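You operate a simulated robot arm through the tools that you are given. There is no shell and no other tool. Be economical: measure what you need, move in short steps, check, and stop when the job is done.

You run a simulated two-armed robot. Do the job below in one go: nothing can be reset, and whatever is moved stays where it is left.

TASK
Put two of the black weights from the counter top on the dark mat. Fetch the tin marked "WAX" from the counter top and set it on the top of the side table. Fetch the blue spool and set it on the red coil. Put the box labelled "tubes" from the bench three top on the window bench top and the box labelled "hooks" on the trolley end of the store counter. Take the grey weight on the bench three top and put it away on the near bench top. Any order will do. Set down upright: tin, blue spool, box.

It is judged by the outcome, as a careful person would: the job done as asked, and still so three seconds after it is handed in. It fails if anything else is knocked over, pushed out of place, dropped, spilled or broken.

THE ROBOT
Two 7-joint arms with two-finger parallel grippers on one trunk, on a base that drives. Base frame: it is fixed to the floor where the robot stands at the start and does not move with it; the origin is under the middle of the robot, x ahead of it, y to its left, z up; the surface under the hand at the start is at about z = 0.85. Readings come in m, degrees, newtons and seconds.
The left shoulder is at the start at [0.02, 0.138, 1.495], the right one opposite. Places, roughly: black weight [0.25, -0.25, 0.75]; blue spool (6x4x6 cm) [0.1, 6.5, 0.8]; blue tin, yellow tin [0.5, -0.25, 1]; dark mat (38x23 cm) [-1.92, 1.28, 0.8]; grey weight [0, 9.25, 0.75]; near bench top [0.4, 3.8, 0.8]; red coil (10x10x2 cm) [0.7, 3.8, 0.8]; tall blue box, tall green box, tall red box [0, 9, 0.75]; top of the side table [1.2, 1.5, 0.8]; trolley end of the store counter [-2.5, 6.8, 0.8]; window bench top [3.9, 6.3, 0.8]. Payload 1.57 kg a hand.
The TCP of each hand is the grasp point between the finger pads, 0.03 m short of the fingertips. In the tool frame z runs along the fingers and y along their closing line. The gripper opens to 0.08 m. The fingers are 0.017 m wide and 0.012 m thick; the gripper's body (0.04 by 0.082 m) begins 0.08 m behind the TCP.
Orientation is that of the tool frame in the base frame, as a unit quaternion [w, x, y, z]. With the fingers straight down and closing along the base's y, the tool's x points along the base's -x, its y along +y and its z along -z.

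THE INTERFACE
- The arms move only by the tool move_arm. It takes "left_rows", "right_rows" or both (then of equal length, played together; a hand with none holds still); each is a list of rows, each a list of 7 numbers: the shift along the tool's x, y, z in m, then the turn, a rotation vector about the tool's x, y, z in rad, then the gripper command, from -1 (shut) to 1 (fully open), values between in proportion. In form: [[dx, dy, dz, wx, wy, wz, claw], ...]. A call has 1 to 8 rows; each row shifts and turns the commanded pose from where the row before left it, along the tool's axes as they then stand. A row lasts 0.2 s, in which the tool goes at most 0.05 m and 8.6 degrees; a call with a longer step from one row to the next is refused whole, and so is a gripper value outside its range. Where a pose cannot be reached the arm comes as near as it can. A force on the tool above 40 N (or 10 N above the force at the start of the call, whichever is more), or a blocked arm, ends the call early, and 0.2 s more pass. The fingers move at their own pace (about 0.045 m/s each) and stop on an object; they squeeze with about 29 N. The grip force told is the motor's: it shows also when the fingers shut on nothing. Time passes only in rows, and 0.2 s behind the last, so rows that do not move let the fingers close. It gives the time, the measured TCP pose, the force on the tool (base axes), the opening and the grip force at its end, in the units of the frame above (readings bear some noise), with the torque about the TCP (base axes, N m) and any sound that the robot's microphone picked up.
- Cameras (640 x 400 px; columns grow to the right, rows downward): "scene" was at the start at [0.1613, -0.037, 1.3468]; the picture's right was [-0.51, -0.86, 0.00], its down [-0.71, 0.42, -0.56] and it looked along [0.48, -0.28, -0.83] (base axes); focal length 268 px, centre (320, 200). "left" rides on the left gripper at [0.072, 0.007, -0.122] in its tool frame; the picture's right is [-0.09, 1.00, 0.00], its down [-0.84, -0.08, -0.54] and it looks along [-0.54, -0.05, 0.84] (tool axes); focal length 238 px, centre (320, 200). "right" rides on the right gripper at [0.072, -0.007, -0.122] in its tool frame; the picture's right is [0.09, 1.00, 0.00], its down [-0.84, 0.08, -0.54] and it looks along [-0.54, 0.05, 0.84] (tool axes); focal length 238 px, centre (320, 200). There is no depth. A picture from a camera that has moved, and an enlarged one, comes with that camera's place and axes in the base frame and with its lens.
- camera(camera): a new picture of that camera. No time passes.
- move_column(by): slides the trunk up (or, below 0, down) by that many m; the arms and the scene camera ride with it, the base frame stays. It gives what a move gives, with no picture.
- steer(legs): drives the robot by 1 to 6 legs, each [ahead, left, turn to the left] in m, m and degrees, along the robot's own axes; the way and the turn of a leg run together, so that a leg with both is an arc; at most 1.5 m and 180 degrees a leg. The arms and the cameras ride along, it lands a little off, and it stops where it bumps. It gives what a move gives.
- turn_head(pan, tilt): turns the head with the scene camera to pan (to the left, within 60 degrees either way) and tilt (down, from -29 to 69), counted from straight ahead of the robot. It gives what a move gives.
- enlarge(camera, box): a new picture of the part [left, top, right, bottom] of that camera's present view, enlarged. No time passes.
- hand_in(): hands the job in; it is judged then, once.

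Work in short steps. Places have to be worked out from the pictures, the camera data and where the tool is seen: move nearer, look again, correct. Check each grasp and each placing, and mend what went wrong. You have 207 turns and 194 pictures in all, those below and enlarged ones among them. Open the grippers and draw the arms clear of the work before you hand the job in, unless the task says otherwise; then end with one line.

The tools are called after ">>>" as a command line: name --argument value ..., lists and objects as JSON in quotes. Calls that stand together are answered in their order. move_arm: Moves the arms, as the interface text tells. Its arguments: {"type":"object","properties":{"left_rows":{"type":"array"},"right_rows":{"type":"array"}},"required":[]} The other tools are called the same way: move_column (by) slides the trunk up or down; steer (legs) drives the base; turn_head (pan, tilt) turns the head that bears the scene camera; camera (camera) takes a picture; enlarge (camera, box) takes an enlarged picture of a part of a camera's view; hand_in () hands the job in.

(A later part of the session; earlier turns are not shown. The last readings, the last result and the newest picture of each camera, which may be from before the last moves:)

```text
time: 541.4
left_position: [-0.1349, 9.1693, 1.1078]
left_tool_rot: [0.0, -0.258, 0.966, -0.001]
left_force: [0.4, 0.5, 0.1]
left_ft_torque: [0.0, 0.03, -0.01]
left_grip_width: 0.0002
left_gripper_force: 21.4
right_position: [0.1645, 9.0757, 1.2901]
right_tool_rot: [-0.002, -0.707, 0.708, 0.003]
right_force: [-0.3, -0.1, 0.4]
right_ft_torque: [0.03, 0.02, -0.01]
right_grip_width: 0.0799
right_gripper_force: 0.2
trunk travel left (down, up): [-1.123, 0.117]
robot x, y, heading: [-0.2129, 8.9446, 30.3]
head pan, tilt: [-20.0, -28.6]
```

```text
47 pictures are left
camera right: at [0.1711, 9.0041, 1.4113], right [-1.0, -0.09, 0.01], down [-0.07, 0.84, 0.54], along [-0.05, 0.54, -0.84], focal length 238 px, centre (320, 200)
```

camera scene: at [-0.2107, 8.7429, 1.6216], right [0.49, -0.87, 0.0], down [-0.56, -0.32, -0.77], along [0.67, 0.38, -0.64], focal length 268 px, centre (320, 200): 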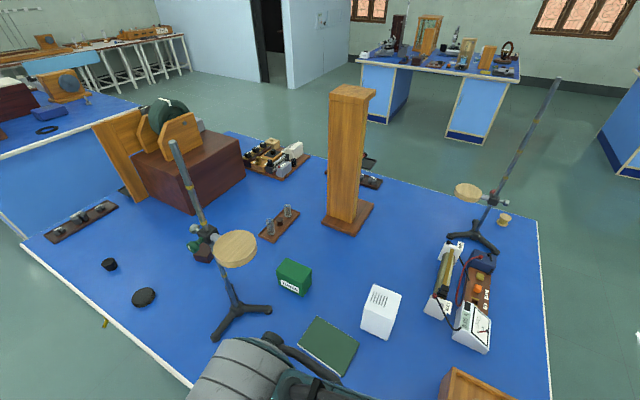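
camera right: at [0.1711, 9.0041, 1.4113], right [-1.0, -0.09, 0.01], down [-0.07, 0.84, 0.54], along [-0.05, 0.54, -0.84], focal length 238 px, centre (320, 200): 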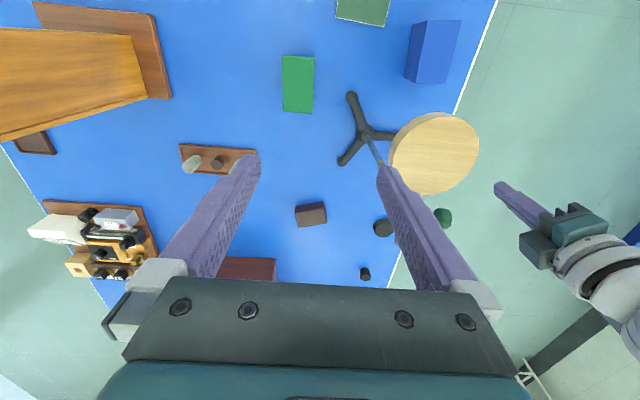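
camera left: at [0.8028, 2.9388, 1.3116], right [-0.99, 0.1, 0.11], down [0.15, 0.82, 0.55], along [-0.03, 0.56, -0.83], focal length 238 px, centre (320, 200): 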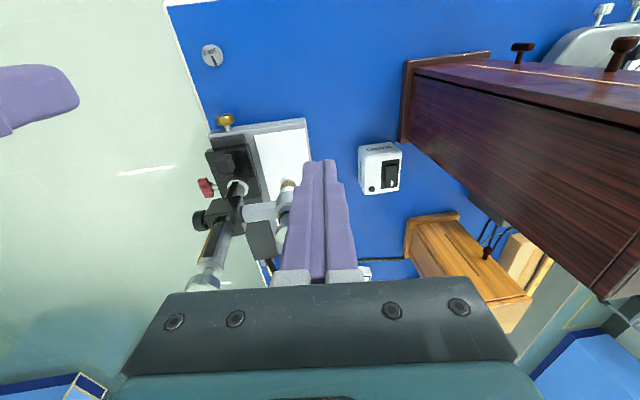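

TUBES centre at (0.208,9.073). I'll raise the hand 2 cm and extend 4.4 cm in +x to be over it.

>>> move_arm --right_rows '[[0, 0, -0.03, 0, 0, 0, 1], [0.0015, -0.022, 0, 0, 0, 0, 1], [0.0015, -0.0215, 0, 0, 0, 0, 1], [0, 0, 0, 0, 0, 0, 1]]'

>>> move_column --by -0.25

>>> camera --camera "right"

```text
time: 542.4
left_position: [-0.1349, 9.1689, 1.107]
left_tool_rot: [0.001, -0.258, 0.966, -0.001]
left_force: [0.2, 0.5, 0.9]
left_ft_torque: [0.0, 0.0, -0.03]
left_grip_width: 0.0
left_gripper_force: 21.8
right_position: [0.2013, 9.0679, 1.3231]
right_tool_rot: [-0.001, -0.707, 0.708, 0.002]
right_force: [0.0, 0.7, -0.5]
right_ft_torque: [0.0, 0.0, 0.01]
right_grip_width: 0.08
right_gripper_force: 0.0
right hand out of reach, approached as far as the arm can: row 3
trunk travel left (down, up): [-1.123, 0.117]
robot x, y, heading: [-0.2097, 8.9453, 30.3]
head pan, tilt: [-20.0, -28.6]
```

```text
time: 544.9
left_position: [-0.1348, 9.1695, 0.857]
left_tool_rot: [0.0, -0.258, 0.966, -0.001]
left_force: [0.0, -0.2, -0.8]
left_ft_torque: [0.01, 0.01, 0.03]
left_grip_width: 0.0
left_gripper_force: 21.2
right_position: [0.2012, 9.0679, 1.0727]
right_tool_rot: [-0.001, -0.706, 0.708, 0.003]
right_force: [-0.2, 0.4, 0.2]
right_ft_torque: [0.02, 0.02, 0.0]
right_grip_width: 0.0799
right_gripper_force: 0.1
trunk travel left (down, up): [-0.873, 0.367]
robot x, y, heading: [-0.2094, 8.9509, 30.2]
head pan, tilt: [-20.0, -28.6]
```

```text
46 pictures are left
camera right: at [0.2089, 8.9959, 1.1946], right [-1.0, -0.09, 0.01], down [-0.07, 0.84, 0.54], along [-0.05, 0.54, -0.84], focal length 238 px, centre (320, 200)
```

right: 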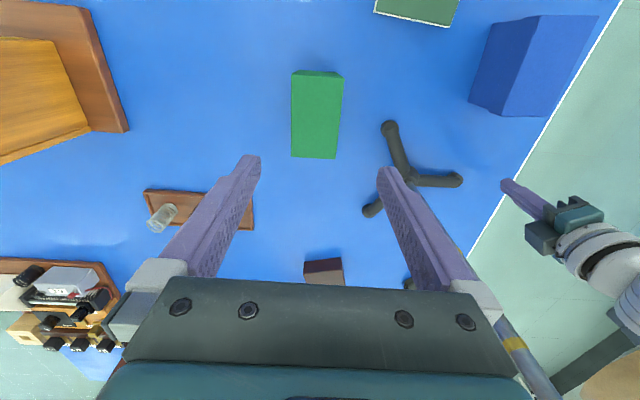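

TUBES at (0.205,9.073). The left hand is too low for further lowering, so I'll raise it 20 cm and fine-align the right.

>>> move_arm --left_rows '[[0, 0, -0.04, 0, 0, 0, -1], [0, 0, -0.04, 0, 0, 0, -1], [0, 0, -0.04, 0, 0, 0, -1], [0, 0, -0.04, 0, 0, 0, -1], [0, 0, -0.03, 0, 0, 0, -1]]' --right_rows '[[-0.005, -0.0036, 0, 0, 0, 0, 1], [0, 0, 0, 0, 0, 0, 1], [0, 0, 0, 0, 0, 0, 1], [0, 0, 0, 0, 0, 0, 1], [0, 0, 0, 0, 0, 0, 1]]'

>>> move_column --by -0.14

>>> camera --camera "right"

```text
time: 546.1
left_position: [-0.069, 9.1853, 0.8909]
left_tool_rot: [0.0, -0.257, 0.966, 0.0]
left_force: [-0.6, 1.3, 0.2]
left_ft_torque: [0.0, -0.02, 0.0]
left_grip_width: 0.0
left_gripper_force: 21.4
left hand out of reach, approached as far as the arm can: row 1, 2, 3, 4, 5
right_position: [0.2012, 9.067, 1.072]
right_tool_rot: [-0.001, -0.707, 0.708, 0.003]
right_force: [0.3, 0.1, 0.3]
right_ft_torque: [-0.01, -0.01, -0.01]
right_grip_width: 0.0801
right_gripper_force: 0.1
right hand out of reach, approached as far as the arm can: row 1
trunk travel left (down, up): [-0.873, 0.367]
robot x, y, heading: [-0.2107, 8.9451, 30.3]
head pan, tilt: [-20.0, -28.6]
```

```text
time: 547.0
left_position: [-0.0681, 9.1869, 0.8304]
left_tool_rot: [-0.009, -0.258, 0.966, -0.001]
left_force: [-9.3, -1.0, 38.0]
left_ft_torque: [0.06, 0.03, 0.06]
left_grip_width: 0.0
left_gripper_force: 20.9
right_position: [0.1997, 9.0686, 1.008]
right_tool_rot: [-0.001, -0.706, 0.708, 0.003]
right_force: [0.1, 0.0, 1.2]
right_ft_torque: [0.0, -0.01, 0.0]
right_grip_width: 0.0799
right_gripper_force: 0.1
trunk travel left (down, up): [-0.809, 0.431]
robot x, y, heading: [-0.2122, 8.9451, 30.3]
head pan, tilt: [-20.0, -28.6]
stopped: the force on the tool passed its limit at 428 N (the readings are from after the stop); the commanded pose is now the measured one
```

```text
45 pictures are left
camera right: at [0.208, 8.9964, 1.13], right [-1.0, -0.09, 0.01], down [-0.07, 0.84, 0.54], along [-0.06, 0.54, -0.84], focal length 238 px, centre (320, 200)
```

right: 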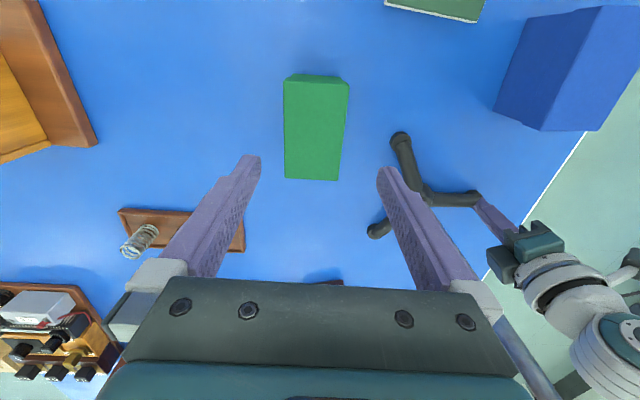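

The left fingertip pressed on the stand's tripod leg. I'll raise the trunk at once and inspect the stand.

>>> move_column --by 0.15

>>> camera --camera "right"

>>> camera --camera "left"

```text
time: 548.8
left_position: [-0.0665, 9.1837, 0.98]
left_tool_rot: [-0.008, -0.258, 0.966, -0.003]
left_force: [0.2, -0.3, -1.5]
left_ft_torque: [0.03, 0.04, 0.02]
left_grip_width: 0.0002
left_gripper_force: 21.0
right_position: [0.2023, 9.0677, 1.1575]
right_tool_rot: [0.002, 0.707, -0.707, -0.002]
right_force: [-0.5, -0.2, -0.4]
right_ft_torque: [0.01, -0.01, 0.0]
right_grip_width: 0.0802
right_gripper_force: 0.1
trunk travel left (down, up): [-0.959, 0.281]
robot x, y, heading: [-0.2103, 8.9439, 30.3]
head pan, tilt: [-20.0, -28.6]
```

```text
44 pictures are left
camera right: at [0.2088, 8.9951, 1.2801], right [-1.0, -0.09, 0.01], down [-0.07, 0.84, 0.54], along [-0.05, 0.54, -0.84], focal length 238 px, centre (320, 200)
```

right: 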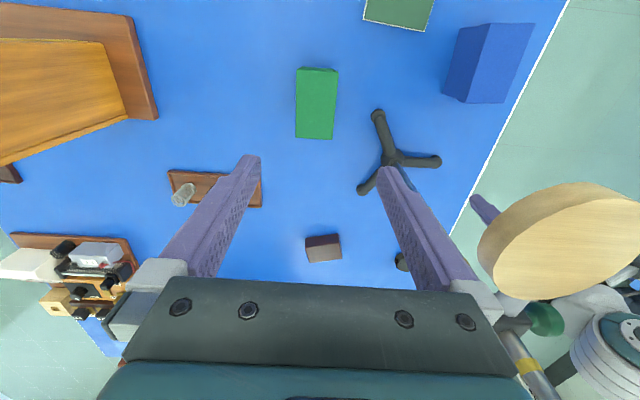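

```text
43 pictures are left
camera left: at [-0.1303, 9.1546, 1.1027], right [-0.42, 0.91, 0.0], down [0.77, 0.35, 0.53], along [0.48, 0.22, -0.85], focal length 238 px, centre (320, 200)
```

left: 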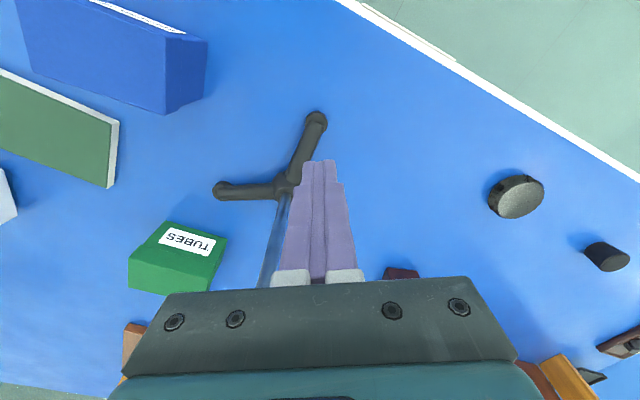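

The stand is undisturbed. I'll move the left hand back and up, away from the pole.

>>> move_arm --left_rows '[[0.015, 0, -0.035, 0, 0, 0, -1], [0.015, 0, -0.035, 0, 0, 0, -1], [0.015, 0.01, -0.035, 0, 0, 0, -1], [0.015, 0.01, -0.035, 0, 0, 0, -1], [0, 0, -0.03, 0, 0, 0, -1]]'

```text
time: 550.0
left_position: [-0.0538, 9.1913, 0.9932]
left_tool_rot: [-0.019, -0.259, 0.966, -0.002]
left_force: [-0.9, -1.0, -0.1]
left_ft_torque: [0.0, 0.0, -0.01]
left_grip_width: 0.0
left_gripper_force: 21.1
left hand out of reach, approached as far as the arm can: row 1, 2, 3, 4, 5
right_position: [0.1961, 9.0662, 1.1557]
right_tool_rot: [-0.004, -0.706, 0.708, 0.004]
right_force: [0.2, 0.2, 0.4]
right_ft_torque: [-0.02, -0.01, 0.0]
right_grip_width: 0.0801
right_gripper_force: 0.1
trunk travel left (down, up): [-0.959, 0.281]
robot x, y, heading: [-0.2112, 8.9485, 30.3]
head pan, tilt: [-20.0, -28.6]
```

The left arm is wedged in a poor configuration. I'll raise the trunk, back out the way I came, and re-pose it in free space.

>>> move_column --by 0.15

>>> steer --legs '[[-0.25, -0.25, 0], [-0.4, 0, 0]]'

>>> move_arm --left_rows '[[-0.03, 0.02, 0, 0, 0, 0, -1], [-0.03, 0.02, 0, 0, 0, 0, -1], [-0.03, 0.02, -0.02, 0, 0, 0, -1], [0, 0, -0.04, 0, 0, 0, -1], [0, 0, -0.04, 0, 0, 0, -1], [0, 0, -0.04, 0, 0, 0, -1], [0, 0, 0, 0, 0, 0, -1]]'

```text
time: 550.4
left_position: [-0.0549, 9.1917, 0.9985]
left_tool_rot: [-0.019, -0.259, 0.966, -0.002]
left_force: [-19.5, -4.1, 8.5]
left_ft_torque: [0.64, -3.56, -0.18]
left_grip_width: 0.0001
left_gripper_force: 20.8
right_position: [0.1975, 9.0672, 1.1618]
right_tool_rot: [0.003, 0.707, -0.707, -0.004]
right_force: [-0.2, -0.5, 0.2]
right_ft_torque: [0.0, 0.02, 0.01]
right_grip_width: 0.08
right_gripper_force: 0.2
trunk travel left (down, up): [-0.963, 0.277]
robot x, y, heading: [-0.2096, 8.9473, 30.5]
head pan, tilt: [-20.0, -28.6]
stopped: the force on the tool passed its limit at 46 N (the readings are from after the stop); the commanded pose is now the measured one
```

```text
time: 554.7
left_position: [-0.4854, 8.6497, 1.0002]
left_tool_rot: [-0.014, -0.266, 0.964, -0.002]
left_force: [0.4, 0.1, 0.6]
left_ft_torque: [0.01, 0.0, 0.0]
left_grip_width: 0.0
left_gripper_force: 20.9
right_position: [-0.235, 8.5279, 1.1617]
right_tool_rot: [0.002, 0.713, -0.702, -0.002]
right_force: [-0.3, 0.3, 0.0]
right_ft_torque: [0.0, 0.02, -0.01]
right_grip_width: 0.0799
right_gripper_force: 0.1
trunk travel left (down, up): [-0.963, 0.277]
robot x, y, heading: [-0.6437, 8.3995, 31.3]
head pan, tilt: [-20.0, -28.6]
```

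```text
time: 556.3
left_position: [-0.4048, 8.7663, 1.1215]
left_tool_rot: [-0.016, -0.267, 0.963, -0.002]
left_force: [-0.1, 0.1, -0.5]
left_ft_torque: [0.02, 0.02, 0.0]
left_grip_width: 0.0
left_gripper_force: 21.3
left hand out of reach, approached as far as the arm can: row 1, 2, 3, 4, 5, 6
right_position: [-0.235, 8.5263, 1.1614]
right_tool_rot: [0.002, 0.712, -0.702, -0.002]
right_force: [-0.5, 0.2, -0.6]
right_ft_torque: [0.0, -0.03, -0.02]
right_grip_width: 0.0798
right_gripper_force: 0.0
trunk travel left (down, up): [-0.963, 0.277]
robot x, y, heading: [-0.6504, 8.4023, 31.4]
head pan, tilt: [-20.0, -28.6]
```

The left wrist brushed the stand's clamp when rising. I must check that the stand is still upright.

>>> turn_head --pan 0 --tilt 25

>>> camera --camera "scene"

```text
time: 557.5
left_position: [-0.4071, 8.7651, 1.121]
left_tool_rot: [-0.015, -0.267, 0.964, -0.002]
left_force: [-0.9, 0.6, 0.3]
left_ft_torque: [0.01, 0.02, -0.04]
left_grip_width: 0.0
left_gripper_force: 21.5
right_position: [-0.2362, 8.5266, 1.1621]
right_tool_rot: [0.003, 0.712, -0.702, -0.003]
right_force: [-0.3, -0.6, 0.1]
right_ft_torque: [0.03, 0.0, 0.0]
right_grip_width: 0.0799
right_gripper_force: 0.1
trunk travel left (down, up): [-0.963, 0.277]
robot x, y, heading: [-0.6461, 8.4034, 31.3]
head pan, tilt: [0.0, 25.0]
```

```text
42 pictures are left
camera scene: at [-0.4814, 8.4982, 1.4846], right [0.52, -0.85, 0.0], down [-0.36, -0.22, -0.91], along [0.77, 0.47, -0.42], focal length 268 px, centre (320, 200)
```

scene: 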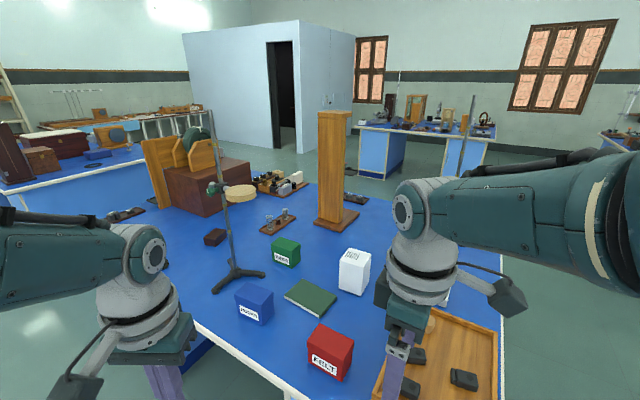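

The stand is upright and in place. Now I'll retract the left hand properly in free space.

>>> move_arm --left_rows '[[0.045, 0, 0, 0, 0, 0, -1], [0.045, 0, 0, 0, 0, 0, -1], [0.045, 0, 0, 0, 0, 0, -1], [0.045, 0, 0, 0, 0, 0, -1], [0.045, 0, 0, 0, 0, 0, -1], [0, 0, 0, 0, 0, 0, -1]]'

```text
time: 559.0
left_position: [-0.4969, 8.7082, 1.007]
left_tool_rot: [-0.016, -0.267, 0.964, -0.002]
left_force: [-0.7, 0.4, -0.5]
left_ft_torque: [0.01, 0.01, 0.0]
left_grip_width: 0.0001
left_gripper_force: 21.5
left hand out of reach, approached as far as the arm can: row 1, 2, 3, 4, 5
right_position: [-0.2355, 8.5275, 1.162]
right_tool_rot: [0.003, 0.712, -0.702, -0.003]
right_force: [-0.3, 0.5, -0.7]
right_ft_torque: [0.02, 0.05, 0.01]
right_grip_width: 0.0801
right_gripper_force: 0.1
trunk travel left (down, up): [-0.963, 0.277]
robot x, y, heading: [-0.6488, 8.3983, 31.3]
head pan, tilt: [0.0, 25.0]
```

The left arm seems locked straight at its elbow. I'll try breaking the singularity with a tilt plus inward/upward motion.

>>> move_arm --left_rows '[[0, 0, 0, 0, -0.14, 0, -1], [0, 0, 0, 0, -0.14, 0, -1], [0.02, 0, -0.04, 0, -0.14, 0, -1], [0.02, 0, -0.04, 0, 0, 0, -1], [0.02, 0, -0.04, 0, 0, 0, -1], [0.02, 0, -0.04, 0, 0, 0, -1], [0, 0, 0, 0, 0, 0, -1]]'

```text
time: 560.5
left_position: [-0.5371, 8.6859, 0.9541]
left_tool_rot: [0.186, -0.26, 0.946, 0.054]
left_force: [-0.1, 0.3, -0.3]
left_ft_torque: [0.02, -0.01, 0.02]
left_grip_width: 0.0004
left_gripper_force: 21.0
left hand out of reach, approached as far as the arm can: row 1, 2, 3, 4, 5, 6
right_position: [-0.2352, 8.5265, 1.1615]
right_tool_rot: [0.003, 0.713, -0.702, -0.002]
right_force: [0.1, -0.4, -0.1]
right_ft_torque: [-0.02, 0.01, -0.01]
right_grip_width: 0.08
right_gripper_force: 0.0
trunk travel left (down, up): [-0.963, 0.277]
robot x, y, heading: [-0.6447, 8.4021, 31.4]
head pan, tilt: [0.0, 25.0]
```

I'll undo the tilt and try a yaw rotation with upward motion to free the wrist.

>>> move_arm --left_rows '[[0, 0, 0, 0, 0.14, 0, -1], [0, 0, 0, 0, 0.14, 0, -1], [0, 0, 0, 0, 0.1, 0, -1], [0, 0, 0, 0, 0, 0.14, -1], [0, 0, 0, 0, 0, 0.14, -1], [0, 0, -0.03, 0, 0, 0.14, -1], [0, 0, -0.03, 0, 0, 0.14, -1], [0, 0, -0.03, 0, 0, 0, -1]]'

>>> camera --camera "scene"

```text
time: 562.4
left_position: [-0.5388, 8.6945, 0.9565]
left_tool_rot: [0.138, 0.004, 0.984, 0.116]
left_force: [0.1, 1.1, 0.2]
left_ft_torque: [-0.01, -0.04, -0.01]
left_grip_width: 0.0001
left_gripper_force: 21.4
left hand out of reach, approached as far as the arm can: row 1, 2, 3, 6, 7, 8
right_position: [-0.235, 8.5264, 1.1615]
right_tool_rot: [0.002, 0.713, -0.701, -0.002]
right_force: [0.3, 0.3, -0.1]
right_ft_torque: [0.04, 0.04, 0.01]
right_grip_width: 0.0802
right_gripper_force: 0.0
trunk travel left (down, up): [-0.963, 0.277]
robot x, y, heading: [-0.64, 8.3965, 31.1]
head pan, tilt: [0.0, 25.0]
```

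```text
41 pictures are left
camera scene: at [-0.4814, 8.4982, 1.4845], right [0.52, -0.85, 0.0], down [-0.36, -0.22, -0.91], along [0.77, 0.47, -0.42], focal length 268 px, centre (320, 200)
```

scene: 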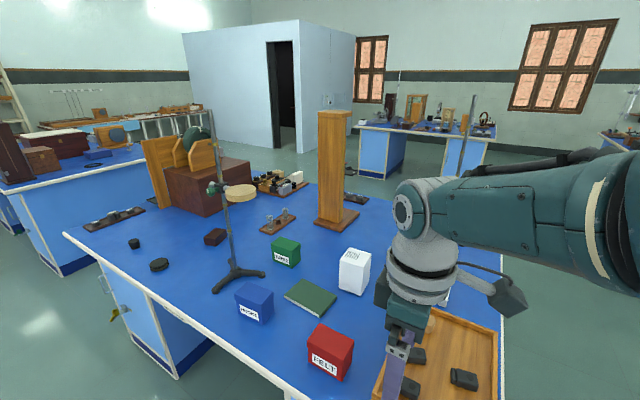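

The left arm stays stuck extended, so I'll work with the right arm only and keep the left off the bench. Plan: heading 60° at P≈(-0.22,8.85), right hand at right-forward. I'll turn, shift the right hand 15 cm right, and unwind its yaw by 30°.

>>> steer --legs '[[0, 0, 29]]'

>>> move_arm --right_rows '[[0.0322, -0.0194, 0, 0, 0, 0, 1], [0.0322, -0.0194, 0, 0, 0, 0, 1], [0.0322, -0.0194, 0, 0, 0, 0, 1], [0.0322, -0.0194, 0, 0, 0, 0, 1], [0, 0, 0, 0, 0, 0.131, 1], [0, 0, 0, 0, 0, 0.131, 1], [0, 0, 0, 0, 0, 0.131, 1], [0, 0, 0, 0, 0, 0.131, 1]]'

```text
time: 564.2
left_position: [-0.6941, 8.7079, 0.9554]
left_tool_rot: [0.106, -0.241, 0.953, 0.147]
left_force: [0.5, -0.5, 0.5]
left_ft_torque: [-0.02, 0.01, -0.01]
left_grip_width: 0.0002
left_gripper_force: 21.5
right_position: [-0.3483, 8.7099, 1.1616]
right_tool_rot: [0.002, 0.865, -0.502, -0.002]
right_force: [-0.8, 0.3, 0.7]
right_ft_torque: [-0.02, -0.02, -0.01]
right_grip_width: 0.0797
right_gripper_force: 0.0
trunk travel left (down, up): [-0.963, 0.277]
robot x, y, heading: [-0.6458, 8.3986, 60.2]
head pan, tilt: [0.0, 25.0]
```

```text
time: 566.0
left_position: [-0.6945, 8.7079, 0.9579]
left_tool_rot: [0.105, -0.242, 0.953, 0.147]
left_force: [-1.2, 0.3, -0.3]
left_ft_torque: [0.0, -0.03, 0.01]
left_grip_width: 0.0
left_gripper_force: 21.1
right_position: [-0.2164, 8.6399, 1.1599]
right_tool_rot: [-0.003, -0.706, 0.709, 0.001]
right_force: [0.6, 0.0, -0.7]
right_ft_torque: [0.01, -0.02, -0.03]
right_grip_width: 0.0799
right_gripper_force: 0.0
right hand out of reach, approached as far as the arm can: row 1, 2, 4
trunk travel left (down, up): [-0.963, 0.277]
robot x, y, heading: [-0.6451, 8.399, 60.3]
head pan, tilt: [0.0, 25.0]
```

The right hand is now posed. I'll drive so it lands over TUBES.

>>> steer --legs '[[0.586, -0.153, 0]]'

>>> camera --camera "right"

```text
time: 569.5
left_position: [-0.2524, 9.1464, 0.9562]
left_tool_rot: [0.107, -0.23, 0.956, 0.147]
left_force: [0.1, 0.1, 0.6]
left_ft_torque: [0.01, -0.02, -0.02]
left_grip_width: 0.0
left_gripper_force: 21.5
right_position: [0.2244, 9.0663, 1.1595]
right_tool_rot: [-0.003, -0.697, 0.717, 0.0]
right_force: [0.1, 0.0, 0.1]
right_ft_torque: [0.01, 0.03, -0.03]
right_grip_width: 0.08
right_gripper_force: 0.1
trunk travel left (down, up): [-0.963, 0.277]
robot x, y, heading: [-0.2106, 8.8376, 59.1]
head pan, tilt: [0.0, 25.0]
```

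```text
40 pictures are left
camera right: at [0.2312, 8.9955, 1.2817], right [-1.0, -0.07, 0.01], down [-0.05, 0.84, 0.54], along [-0.04, 0.54, -0.84], focal length 238 px, centre (320, 200)
```

right: 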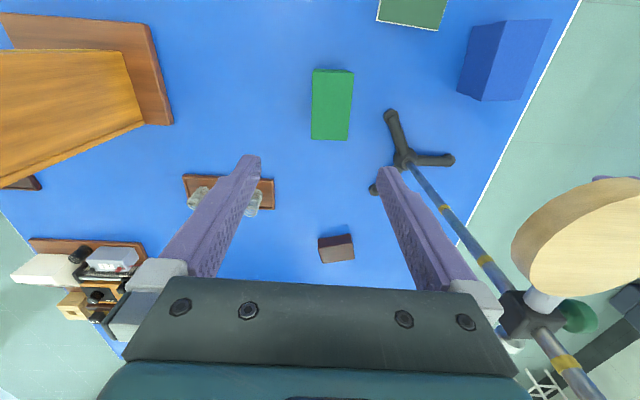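

I'll shift the robot 2 cm left (west) to centre over TUBES, then lower the trunk.

>>> steer --legs '[[-0.002, 0.021, 0.5]]'

>>> move_column --by -0.2

>>> camera --camera "right"

>>> camera --camera "left"

```text
time: 570.2
left_position: [-0.2733, 9.1538, 0.9563]
left_tool_rot: [0.107, -0.234, 0.955, 0.147]
left_force: [-0.3, -0.9, -0.2]
left_ft_torque: [0.02, 0.04, 0.01]
left_grip_width: 0.0002
left_gripper_force: 21.1
right_position: [0.2045, 9.0795, 1.1588]
right_tool_rot: [-0.003, -0.701, 0.713, 0.0]
right_force: [-1.1, -0.2, -0.3]
right_ft_torque: [-0.01, 0.0, 0.05]
right_grip_width: 0.08
right_gripper_force: 0.0
trunk travel left (down, up): [-0.963, 0.277]
robot x, y, heading: [-0.2269, 8.8433, 59.3]
head pan, tilt: [0.0, 25.0]
```

```text
time: 572.4
left_position: [-0.2737, 9.1545, 0.7566]
left_tool_rot: [0.107, -0.235, 0.955, 0.147]
left_force: [0.4, 0.0, 0.4]
left_ft_torque: [0.02, -0.01, 0.0]
left_grip_width: 0.0002
left_gripper_force: 21.6
right_position: [0.2036, 9.0794, 0.9593]
right_tool_rot: [-0.003, -0.701, 0.713, 0.001]
right_force: [0.3, -0.2, 0.5]
right_ft_torque: [0.0, -0.01, 0.01]
right_grip_width: 0.0798
right_gripper_force: 0.0
trunk travel left (down, up): [-0.763, 0.477]
robot x, y, heading: [-0.2265, 8.8428, 59.3]
head pan, tilt: [0.0, 25.0]
```

```text
39 pictures are left
camera right: at [0.2109, 9.0082, 1.0818], right [-1.0, -0.07, 0.01], down [-0.06, 0.84, 0.54], along [-0.05, 0.54, -0.84], focal length 238 px, centre (320, 200)
```

right: 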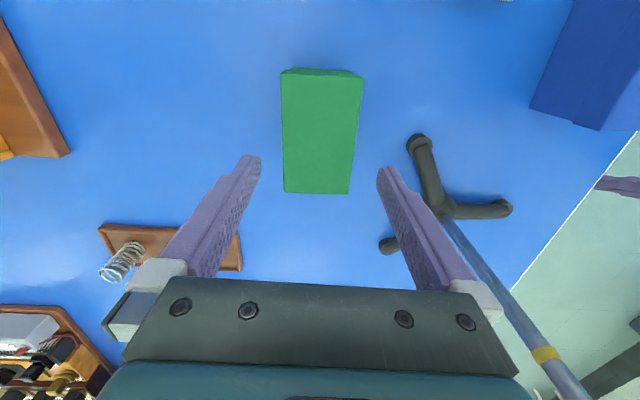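

```text
38 pictures are left
camera left: at [-0.3548, 9.0901, 0.8524], right [-0.4, 0.88, 0.25], down [0.69, 0.1, 0.72], along [0.61, 0.46, -0.65], focal length 238 px, centre (320, 200)
```

left: 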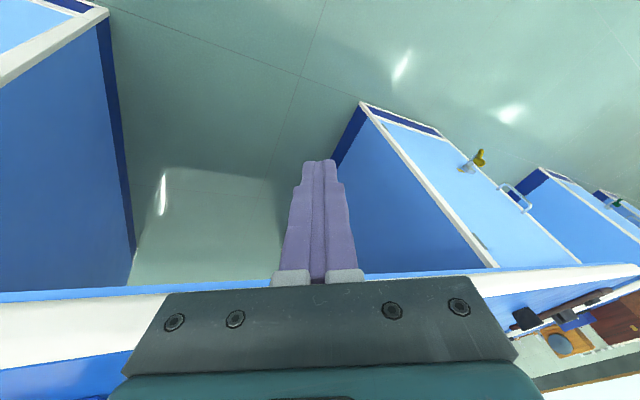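

Centred over TUBES and the left hand clears the bench edge. I'll lower 10 cm and close.

>>> move_column --by -0.1

>>> camera --camera "right"

```text
time: 573.7
left_position: [-0.2727, 9.1553, 0.6558]
left_tool_rot: [0.107, -0.235, 0.955, 0.146]
left_force: [0.5, 0.2, -0.2]
left_ft_torque: [0.0, 0.02, -0.01]
left_grip_width: 0.0
left_gripper_force: 21.2
right_position: [0.2047, 9.0793, 0.8593]
right_tool_rot: [-0.003, -0.701, 0.714, 0.0]
right_force: [-0.2, 0.6, 0.5]
right_ft_torque: [0.02, -0.01, -0.02]
right_grip_width: 0.08
right_gripper_force: 0.0
trunk travel left (down, up): [-0.663, 0.577]
robot x, y, heading: [-0.2255, 8.8437, 59.3]
head pan, tilt: [0.0, 25.0]
```

```text
37 pictures are left
camera right: at [0.2109, 9.0083, 0.9819], right [-1.0, -0.07, 0.01], down [-0.06, 0.84, 0.54], along [-0.05, 0.54, -0.84], focal length 238 px, centre (320, 200)
```

right: 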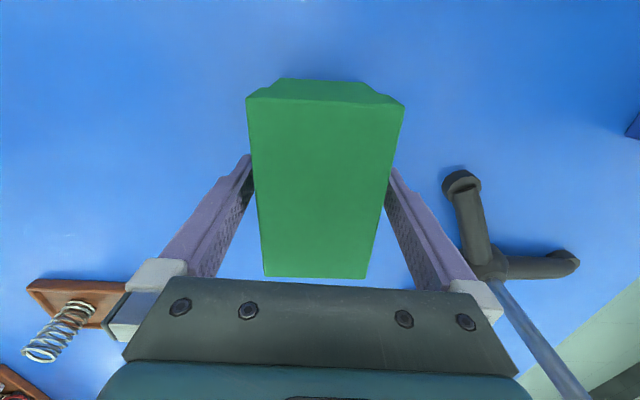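

Fingers straddle the box. Closing and lifting with the trunk.

>>> move_arm --right_rows '[[0, 0, 0, 0, 0, 0, -1], [0, 0, 0, 0, 0, 0, -1], [0, 0, 0, 0, 0, 0, -1], [0, 0, 0, 0, 0, 0, -1]]'

>>> move_column --by 0.3

>>> camera --camera "right"

```text
time: 574.7
left_position: [-0.2726, 9.1552, 0.6555]
left_tool_rot: [0.107, -0.236, 0.955, 0.147]
left_force: [0.5, 0.1, 0.7]
left_ft_torque: [0.0, 0.03, -0.02]
left_grip_width: 0.0001
left_gripper_force: 21.4
right_position: [0.2035, 9.0786, 0.8602]
right_tool_rot: [-0.003, -0.7, 0.714, 0.002]
right_force: [0.0, -0.7, 1.5]
right_ft_torque: [0.04, -0.08, 0.04]
right_grip_width: 0.0598
right_gripper_force: 28.9
trunk travel left (down, up): [-0.663, 0.577]
robot x, y, heading: [-0.2281, 8.8457, 59.4]
head pan, tilt: [0.0, 25.0]
```

```text
time: 577.7
left_position: [-0.2717, 9.1534, 0.9553]
left_tool_rot: [0.106, -0.235, 0.955, 0.146]
left_force: [-0.3, -0.2, 0.7]
left_ft_torque: [0.02, 0.01, -0.03]
left_grip_width: 0.0
left_gripper_force: 21.7
right_position: [0.2042, 9.0793, 1.1591]
right_tool_rot: [-0.003, -0.701, 0.713, 0.0]
right_force: [0.4, -0.2, -0.3]
right_ft_torque: [-0.03, 0.0, 0.01]
right_grip_width: 0.0599
right_gripper_force: 29.4
trunk travel left (down, up): [-0.963, 0.277]
robot x, y, heading: [-0.2305, 8.8466, 59.5]
head pan, tilt: [0.0, 25.0]
```

```text
36 pictures are left
camera right: at [0.2108, 9.0081, 1.2817], right [-1.0, -0.07, 0.01], down [-0.06, 0.84, 0.54], along [-0.05, 0.54, -0.84], focal length 238 px, centre (320, 200)
```

right: 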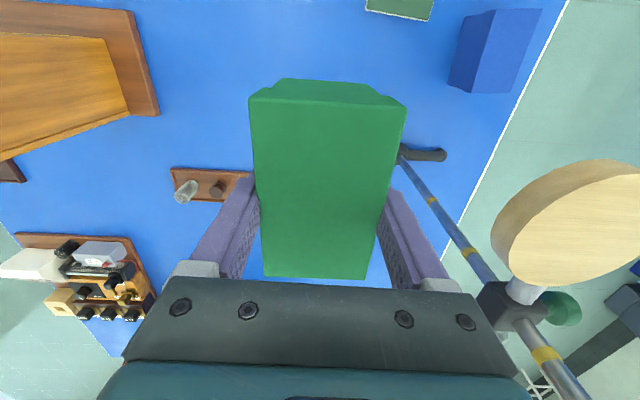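

TUBES is held. I'll back out along the same line, then drive through the gap toward the window bench.

>>> steer --legs '[[-0.6, 0.16, 0], [0, 0, -59.5], [0, -0.74, 0], [1.4, 0, 0], [1.4, 0, 0]]'

>>> steer --legs '[[0, -1.4, 0], [0.5, 0, 0]]'

>>> camera --camera "scene"

```text
time: 601.0
left_position: [2.4433, 7.8177, 0.9561]
left_tool_rot: [0.165, 0.281, 0.943, 0.073]
left_force: [0.3, 0.4, -0.6]
left_ft_torque: [0.01, 0.0, -0.03]
left_grip_width: 0.0
left_gripper_force: 20.9
right_position: [2.6123, 7.3644, 1.1585]
right_tool_rot: [-0.003, -0.244, 0.97, 0.003]
right_force: [-0.2, -0.6, -1.5]
right_ft_torque: [0.01, -0.03, 0.01]
right_grip_width: 0.0598
right_gripper_force: 28.9
trunk travel left (down, up): [-0.963, 0.277]
robot x, y, heading: [2.1989, 7.6309, -1.3]
head pan, tilt: [0.0, 25.0]
```

```text
time: 610.6
left_position: [2.8856, 6.3627, 0.9558]
left_tool_rot: [0.167, 0.294, 0.939, 0.071]
left_force: [-0.2, 0.5, -0.2]
left_ft_torque: [0.0, 0.01, -0.01]
left_grip_width: 0.0002
left_gripper_force: 21.2
right_position: [3.0403, 5.9052, 1.1598]
right_tool_rot: [-0.003, -0.231, 0.973, 0.003]
right_force: [-0.5, -0.6, -1.9]
right_ft_torque: [-0.03, 0.01, -0.01]
right_grip_width: 0.0596
right_gripper_force: 28.8
trunk travel left (down, up): [-0.963, 0.277]
robot x, y, heading: [2.6333, 6.1795, -2.7]
head pan, tilt: [0.0, 25.0]
```

```text
35 pictures are left
camera scene: at [2.824, 6.1684, 1.4845], right [-0.05, -1.0, 0.0], down [-0.42, 0.02, -0.91], along [0.91, -0.05, -0.42], focal length 268 px, centre (320, 200)
```

scene: 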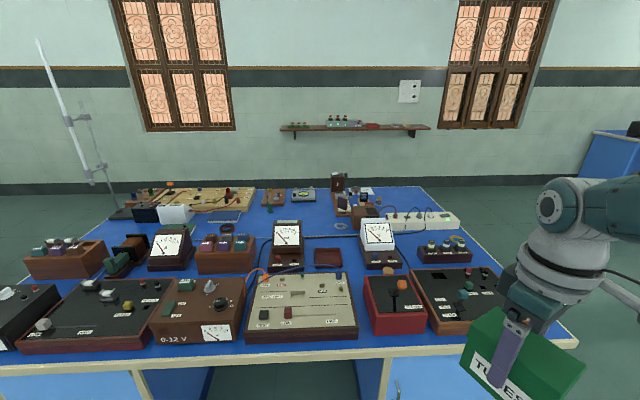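

The window bench is crowded. I'll enlarge to find a free spot reachable from the edge.

>>> enlarge --camera "scene" --box '[300, 180, 580, 360]'

```text
2.22 times, centred on (440, 270) of scene
camera zoom: at [2.824, 6.1684, 1.4845], right [-0.05, -1.0, 0.0], down [-0.42, 0.02, -0.91], along [0.91, -0.05, -0.42], focal length 596 px, centre (53, 44)
```

zoom: 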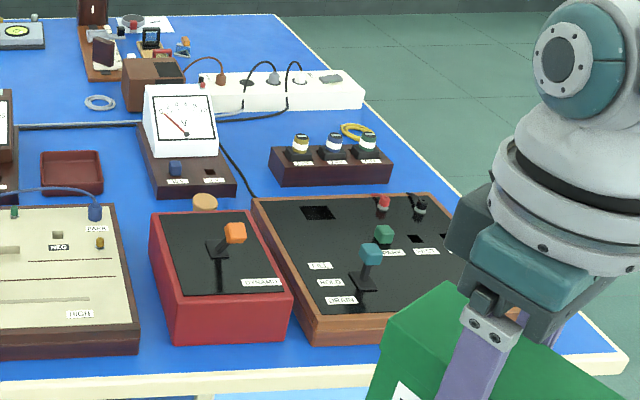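

The free area is at the south-east back of the bench, about (4.2,5.6), best approached from the south end. I'll drive around to it and turn to heading ≈115° so the hanging left hand stays off the bench.

>>> steer --legs '[[-0.3, 0, 2.7], [0, -1.2, 0], [1.0, 0, 0], [0.83, 0, 0]]'

>>> steer --legs '[[0, 0, 100]]'

>>> turn_head --pan -10 --tilt 35

>>> camera --camera "scene"

```text
time: 627.1
left_position: [4.4073, 5.2322, 0.9545]
left_tool_rot: [0.163, 0.249, 0.951, 0.078]
left_force: [-0.2, -0.3, 0.7]
left_ft_torque: [-0.01, 0.0, 0.01]
left_grip_width: 0.0
left_gripper_force: 21.7
right_position: [4.6046, 4.7914, 1.1591]
right_tool_rot: [-0.002, -0.276, 0.961, 0.003]
right_force: [0.2, -0.3, -0.5]
right_ft_torque: [0.04, 0.03, 0.01]
right_grip_width: 0.0597
right_gripper_force: 28.3
trunk travel left (down, up): [-0.963, 0.277]
robot x, y, heading: [4.1715, 5.0249, 2.4]
head pan, tilt: [0.0, 25.0]
```

```text
time: 631.8
left_position: [3.9235, 5.2136, 0.9566]
left_tool_rot: [0.043, -0.581, 0.793, 0.176]
left_force: [-0.7, 0.7, -0.5]
left_ft_torque: [0.0, -0.01, 0.01]
left_grip_width: 0.0
left_gripper_force: 21.2
right_position: [4.3132, 5.4978, 1.1593]
right_tool_rot: [0.004, 0.92, -0.392, 0.001]
right_force: [0.5, 0.0, -0.9]
right_ft_torque: [0.0, -0.02, -0.01]
right_grip_width: 0.0595
right_gripper_force: 29.6
trunk travel left (down, up): [-0.963, 0.277]
robot x, y, heading: [4.1747, 5.0245, 104.2]
head pan, tilt: [0.0, 25.0]
```

```text
time: 632.5
left_position: [3.9225, 5.212, 0.9567]
left_tool_rot: [0.042, -0.581, 0.793, 0.176]
left_force: [-0.6, 0.9, 0.2]
left_ft_torque: [-0.01, 0.05, 0.02]
left_grip_width: 0.0
left_gripper_force: 21.7
right_position: [4.3135, 5.4964, 1.1587]
right_tool_rot: [0.004, 0.92, -0.392, 0.0]
right_force: [-0.6, 0.0, -0.5]
right_ft_torque: [-0.01, -0.02, -0.05]
right_grip_width: 0.0593
right_gripper_force: 28.8
trunk travel left (down, up): [-0.963, 0.277]
robot x, y, heading: [4.1729, 5.0257, 104.8]
head pan, tilt: [-10.0, 35.0]
```

```text
33 pictures are left
camera scene: at [4.1415, 5.2094, 1.4688], right [1.0, 0.08, 0.0], down [0.04, -0.57, -0.82], along [-0.06, 0.82, -0.57], focal length 268 px, centre (320, 200)
```

scene: 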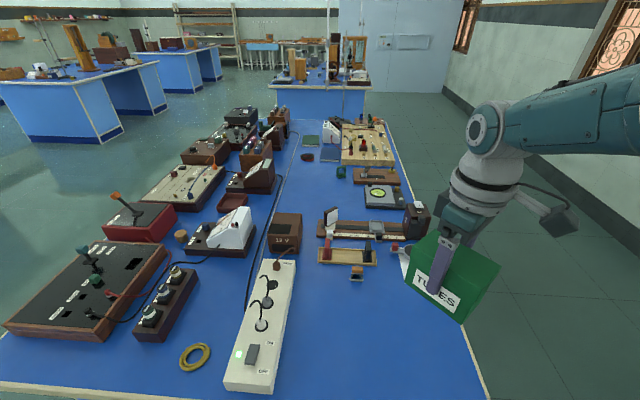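

A large free area lies around (4.31,5.61). I'll drive forward ~0.11 m so the box hangs over it, then lower the trunk 0.25 m.

>>> steer --legs '[[0.106, -0.028, 0]]'

>>> move_column --by -0.27

>>> camera --camera "right"

```text
time: 633.7
left_position: [3.9241, 5.3226, 0.9547]
left_tool_rot: [0.042, -0.58, 0.794, 0.175]
left_force: [0.3, 0.0, -1.1]
left_ft_torque: [-0.01, -0.01, -0.03]
left_grip_width: 0.0
left_gripper_force: 21.8
right_position: [4.3156, 5.605, 1.1583]
right_tool_rot: [0.003, 0.92, -0.393, 0.0]
right_force: [0.5, 0.9, -1.2]
right_ft_torque: [-0.01, 0.03, 0.01]
right_grip_width: 0.0596
right_gripper_force: 29.1
trunk travel left (down, up): [-0.963, 0.277]
robot x, y, heading: [4.1774, 5.1348, 104.4]
head pan, tilt: [-10.0, 35.0]
```

```text
time: 636.5
left_position: [3.9251, 5.321, 0.6857]
left_tool_rot: [0.042, -0.582, 0.793, 0.176]
left_force: [0.5, 0.0, -1.5]
left_ft_torque: [-0.02, -0.02, 0.0]
left_grip_width: 0.0
left_gripper_force: 21.1
right_position: [4.317, 5.6051, 0.8891]
right_tool_rot: [0.003, 0.92, -0.392, 0.0]
right_force: [0.0, 0.9, -1.6]
right_ft_torque: [0.02, -0.05, 0.0]
right_grip_width: 0.0595
right_gripper_force: 28.8
trunk travel left (down, up): [-0.693, 0.547]
robot x, y, heading: [4.1727, 5.1375, 104.1]
head pan, tilt: [-10.0, 35.0]
```

```text
32 pictures are left
camera right: at [4.3718, 5.5591, 1.0114], right [-0.65, -0.76, 0.01], down [-0.63, 0.55, 0.54], along [-0.41, 0.35, -0.84], focal length 238 px, centre (320, 200)
```

right: 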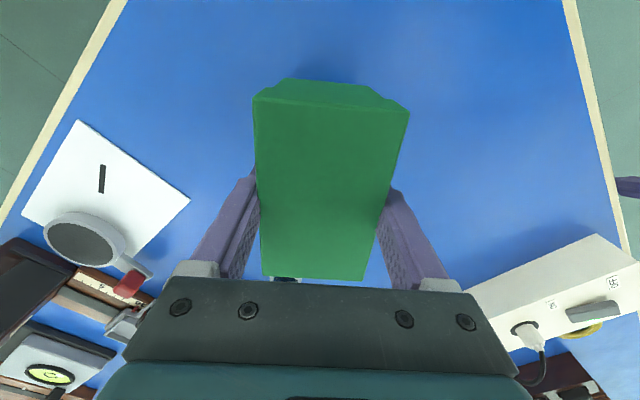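

Clear around the box. I'll lower until contact.

>>> move_column --by -0.022

>>> move_arm --right_rows '[[0, 0, 0.003, 0, 0, 0, -1], [0, 0, 0.003, 0, 0, 0, -1], [0, 0, 0.003, 0, 0, 0, -1], [0, 0, 0.002, 0, 0, 0, -1], [0, 0, 0, 0, 0, 0, -1]]'

```text
time: 637.2
left_position: [3.9257, 5.3224, 0.6647]
left_tool_rot: [0.043, -0.581, 0.793, 0.175]
left_force: [-0.3, -0.4, 0.6]
left_ft_torque: [0.01, 0.03, 0.02]
left_grip_width: 0.0
left_gripper_force: 21.8
right_position: [4.3169, 5.6046, 0.8671]
right_tool_rot: [0.004, 0.92, -0.392, 0.001]
right_force: [0.0, 0.0, -1.3]
right_ft_torque: [-0.01, 0.03, -0.01]
right_grip_width: 0.0597
right_gripper_force: 29.4
trunk travel left (down, up): [-0.671, 0.569]
robot x, y, heading: [4.176, 5.1346, 104.3]
head pan, tilt: [-10.0, 35.0]
```

```text
time: 638.4
left_position: [3.9255, 5.3219, 0.6636]
left_tool_rot: [0.043, -0.581, 0.794, 0.176]
left_force: [0.9, -0.5, 0.1]
left_ft_torque: [0.03, -0.02, 0.01]
left_grip_width: 0.0001
left_gripper_force: 21.3
right_position: [4.3173, 5.6026, 0.8603]
right_tool_rot: [0.003, 0.92, -0.392, 0.0]
right_force: [-0.8, -7.0, 20.4]
right_ft_torque: [0.01, -0.47, -0.09]
right_grip_width: 0.0597
right_gripper_force: 28.8
right hand out of reach, approached as far as the arm can: row 3
trunk travel left (down, up): [-0.671, 0.569]
robot x, y, heading: [4.1759, 5.1341, 104.0]
head pan, tilt: [-10.0, 35.0]
```

Contact (20 N) at TCP 0.860. I'll release and raise the trunk.

>>> move_arm --right_rows '[[0, 0, 0, 0, 0, 0, 0.6], [0, 0, 0, 0, 0, 0, 1], [0, 0, 0, 0, 0, 0, 1], [0, 0, 0, 0, 0, 0, 1]]'

>>> move_column --by 0.3

>>> camera --camera "right"

```text
time: 639.4
left_position: [3.9255, 5.322, 0.6636]
left_tool_rot: [0.042, -0.581, 0.794, 0.176]
left_force: [-0.5, 0.5, 1.1]
left_ft_torque: [0.01, -0.02, 0.01]
left_grip_width: 0.0002
left_gripper_force: 21.3
right_position: [4.3163, 5.6004, 0.859]
right_tool_rot: [0.003, 0.92, -0.392, 0.001]
right_force: [0.3, 0.8, -0.7]
right_ft_torque: [-0.05, -0.02, -0.01]
right_grip_width: 0.0802
right_gripper_force: 0.2
trunk travel left (down, up): [-0.671, 0.569]
robot x, y, heading: [4.1743, 5.133, 104.4]
head pan, tilt: [-10.0, 35.0]
```

```text
time: 642.4
left_position: [3.9254, 5.3214, 0.9635]
left_tool_rot: [0.043, -0.581, 0.794, 0.176]
left_force: [-0.5, 0.2, -1.2]
left_ft_torque: [0.01, -0.02, 0.0]
left_grip_width: 0.0001
left_gripper_force: 21.4
right_position: [4.317, 5.6015, 1.1578]
right_tool_rot: [0.003, 0.92, -0.392, 0.001]
right_force: [0.8, -0.2, -1.0]
right_ft_torque: [-0.02, -0.01, 0.03]
right_grip_width: 0.0799
right_gripper_force: 0.0
trunk travel left (down, up): [-0.971, 0.269]
robot x, y, heading: [4.1781, 5.1364, 104.2]
head pan, tilt: [-10.0, 35.0]
```

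```text
31 pictures are left
camera right: at [4.3719, 5.5556, 1.2806], right [-0.65, -0.76, 0.01], down [-0.63, 0.55, 0.54], along [-0.41, 0.35, -0.84], focal length 238 px, centre (320, 200)
```

right: 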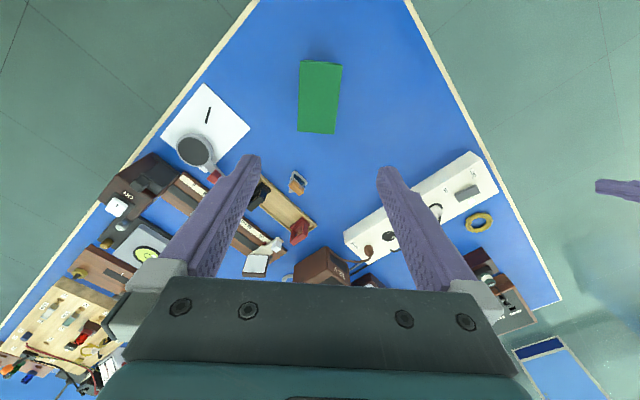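

TUBES stands upright on the window bench. Now back to bench three for HOOKS via the same corridors.

>>> steer --legs '[[0, 0, -14.2], [-0.12, 0, 0], [0, 1.4, 0], [0, 0.6, 0], [1.4, 0, 0], [1.25, 0, 0]]'

```text
time: 666.5
left_position: [2.1043, 7.9397, 0.964]
left_tool_rot: [0.067, -0.462, 0.868, 0.168]
left_force: [0.2, 0.4, 0.3]
left_ft_torque: [-0.01, 0.05, -0.03]
left_grip_width: 0.0
left_gripper_force: 21.1
right_position: [2.558, 8.098, 1.1582]
right_tool_rot: [0.004, 0.855, -0.519, 0.0]
right_force: [-0.3, -0.4, 0.8]
right_ft_torque: [0.02, 0.02, 0.0]
right_grip_width: 0.0801
right_gripper_force: 0.1
trunk travel left (down, up): [-0.971, 0.269]
robot x, y, heading: [2.292, 7.6872, 87.8]
head pan, tilt: [-10.0, 35.0]
```

>>> steer --legs '[[0, 0, 2.2], [0, 1.5, 0], [0, 1.5, 0], [0.9, 0, 0], [0, 0, -30]]'

>>> camera --camera "right"

```text
time: 687.2
left_position: [-0.7551, 8.9417, 0.9637]
left_tool_rot: [0.108, -0.214, 0.96, 0.144]
left_force: [0.2, -0.8, 0.5]
left_ft_torque: [0.03, 0.01, 0.0]
left_grip_width: 0.0001
left_gripper_force: 21.4
right_position: [-0.2832, 8.8437, 1.1585]
right_tool_rot: [-0.003, -0.686, 0.727, 0.001]
right_force: [0.1, -0.2, -0.4]
right_ft_torque: [0.01, 0.01, -0.01]
right_grip_width: 0.0798
right_gripper_force: 0.2
trunk travel left (down, up): [-0.971, 0.269]
robot x, y, heading: [-0.7237, 8.6281, 57.0]
head pan, tilt: [-10.0, 35.0]
```

```text
30 pictures are left
camera right: at [-0.2807, 8.7725, 1.2805], right [-1.0, -0.03, 0.01], down [-0.02, 0.84, 0.54], along [-0.02, 0.54, -0.84], focal length 238 px, centre (320, 200)
```

right: 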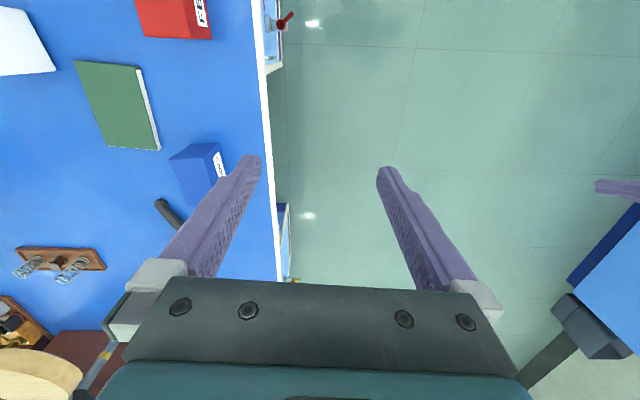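

HOOKS is at about (-0.056,8.98). I'll correct the heading 3° and drive in to put the hand over it.

>>> steer --legs '[[0, 0, 3], [0.22, -0.15, 0]]'

>>> camera --camera "right"

```text
time: 689.5
left_position: [-0.5348, 9.0484, 0.9634]
left_tool_rot: [0.104, -0.239, 0.954, 0.146]
left_force: [0.5, 0.2, 0.1]
left_ft_torque: [-0.02, 0.02, -0.03]
left_grip_width: 0.0
left_gripper_force: 20.8
right_position: [-0.059, 8.9752, 1.1584]
right_tool_rot: [-0.004, -0.704, 0.71, 0.0]
right_force: [0.5, 0.5, 0.3]
right_ft_torque: [0.02, 0.02, 0.01]
right_grip_width: 0.08
right_gripper_force: 0.0
trunk travel left (down, up): [-0.971, 0.269]
robot x, y, heading: [-0.4862, 8.74, 59.8]
head pan, tilt: [-10.0, 35.0]
```

```text
29 pictures are left
camera right: at [-0.0525, 8.9047, 1.2804], right [-1.0, -0.08, 0.01], down [-0.07, 0.84, 0.54], along [-0.05, 0.54, -0.84], focal length 238 px, centre (320, 200)
```

right: 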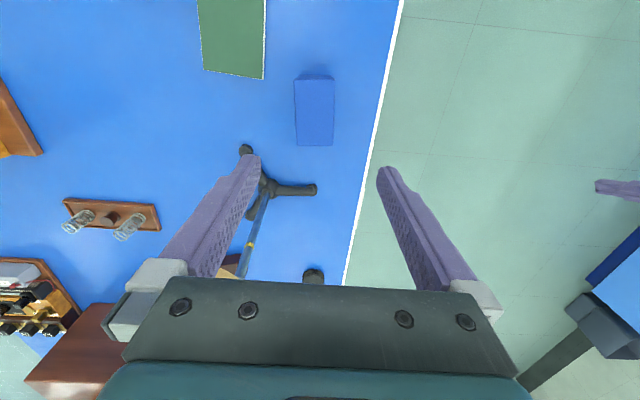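

HOOKS centre is (-0.052,8.994). I'll shift slightly (grip 8 mm short of centre for disc clearance) and lower 0.2 m.

>>> move_arm --right_rows '[[-0.01, -0.006, 0, 0, 0, 0, 1], [0, 0, 0, 0, 0, 0, 1]]'

>>> move_column --by -0.2

>>> camera --camera "right"

```text
time: 690.1
left_position: [-0.5366, 9.049, 0.9646]
left_tool_rot: [0.105, -0.239, 0.954, 0.147]
left_force: [-0.1, -1.3, 0.2]
left_ft_torque: [-0.01, -0.01, 0.01]
left_grip_width: 0.0
left_gripper_force: 21.9
right_position: [-0.0602, 8.9758, 1.1588]
right_tool_rot: [-0.004, -0.704, 0.71, 0.001]
right_force: [0.4, 0.3, 0.2]
right_ft_torque: [0.02, -0.02, 0.0]
right_grip_width: 0.08
right_gripper_force: 0.1
right hand out of reach, approached as far as the arm can: row 1
trunk travel left (down, up): [-0.971, 0.269]
robot x, y, heading: [-0.4863, 8.7376, 60.0]
head pan, tilt: [-10.0, 35.0]
```

```text
time: 692.3
left_position: [-0.5344, 9.0484, 0.7641]
left_tool_rot: [0.105, -0.239, 0.954, 0.146]
left_force: [0.5, -0.1, 0.3]
left_ft_torque: [-0.02, -0.01, 0.01]
left_grip_width: 0.0001
left_gripper_force: 21.1
right_position: [-0.0598, 8.9751, 0.9587]
right_tool_rot: [-0.004, -0.704, 0.71, 0.001]
right_force: [-0.1, -0.2, 0.1]
right_ft_torque: [0.0, -0.01, 0.01]
right_grip_width: 0.08
right_gripper_force: 0.0
trunk travel left (down, up): [-0.771, 0.469]
robot x, y, heading: [-0.4859, 8.7409, 60.2]
head pan, tilt: [-10.0, 35.0]
```

```text
28 pictures are left
camera right: at [-0.0524, 8.9048, 1.0805], right [-1.0, -0.08, 0.01], down [-0.07, 0.84, 0.54], along [-0.05, 0.54, -0.84], focal length 238 px, centre (320, 200)
```

right: 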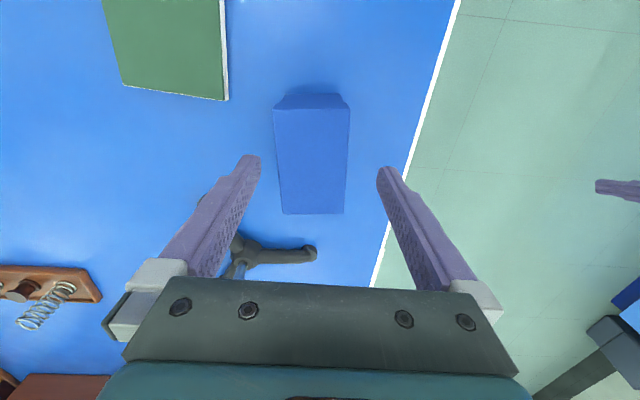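

I'll nudge the robot 11 mm ahead, lower 10 cm, and close.

>>> steer --legs '[[0.011, 0, 0]]'

>>> move_column --by -0.1

>>> camera --camera "right"

```text
time: 693.0
left_position: [-0.5302, 9.0589, 0.7634]
left_tool_rot: [0.105, -0.238, 0.954, 0.146]
left_force: [-1.1, 0.5, -0.6]
left_ft_torque: [0.01, 0.01, 0.0]
left_grip_width: 0.0
left_gripper_force: 21.2
right_position: [-0.0553, 8.9862, 0.9582]
right_tool_rot: [-0.005, -0.704, 0.71, 0.001]
right_force: [-0.1, 0.5, -1.2]
right_ft_torque: [-0.01, 0.0, 0.01]
right_grip_width: 0.0799
right_gripper_force: 0.1
trunk travel left (down, up): [-0.771, 0.469]
robot x, y, heading: [-0.4783, 8.748, 59.9]
head pan, tilt: [-10.0, 35.0]
```

```text
time: 694.4
left_position: [-0.5307, 9.0586, 0.6635]
left_tool_rot: [0.106, -0.239, 0.954, 0.146]
left_force: [-0.4, -0.5, -0.5]
left_ft_torque: [-0.03, -0.04, 0.02]
left_grip_width: 0.0
left_gripper_force: 21.4
right_position: [-0.0542, 8.9853, 0.8582]
right_tool_rot: [-0.003, -0.704, 0.71, 0.001]
right_force: [0.6, -0.4, 0.6]
right_ft_torque: [-0.01, -0.02, 0.0]
right_grip_width: 0.0804
right_gripper_force: 0.0
trunk travel left (down, up): [-0.671, 0.569]
robot x, y, heading: [-0.4814, 8.7514, 59.7]
head pan, tilt: [-10.0, 35.0]
```

```text
27 pictures are left
camera right: at [-0.0469, 8.9143, 0.9805], right [-1.0, -0.08, 0.01], down [-0.07, 0.84, 0.54], along [-0.05, 0.54, -0.84], focal length 238 px, centre (320, 200)
```

right: 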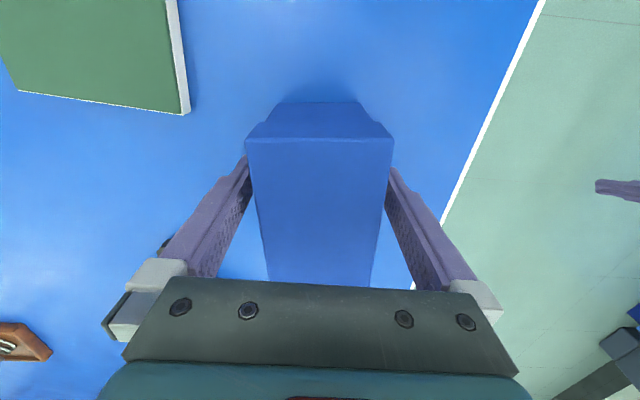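

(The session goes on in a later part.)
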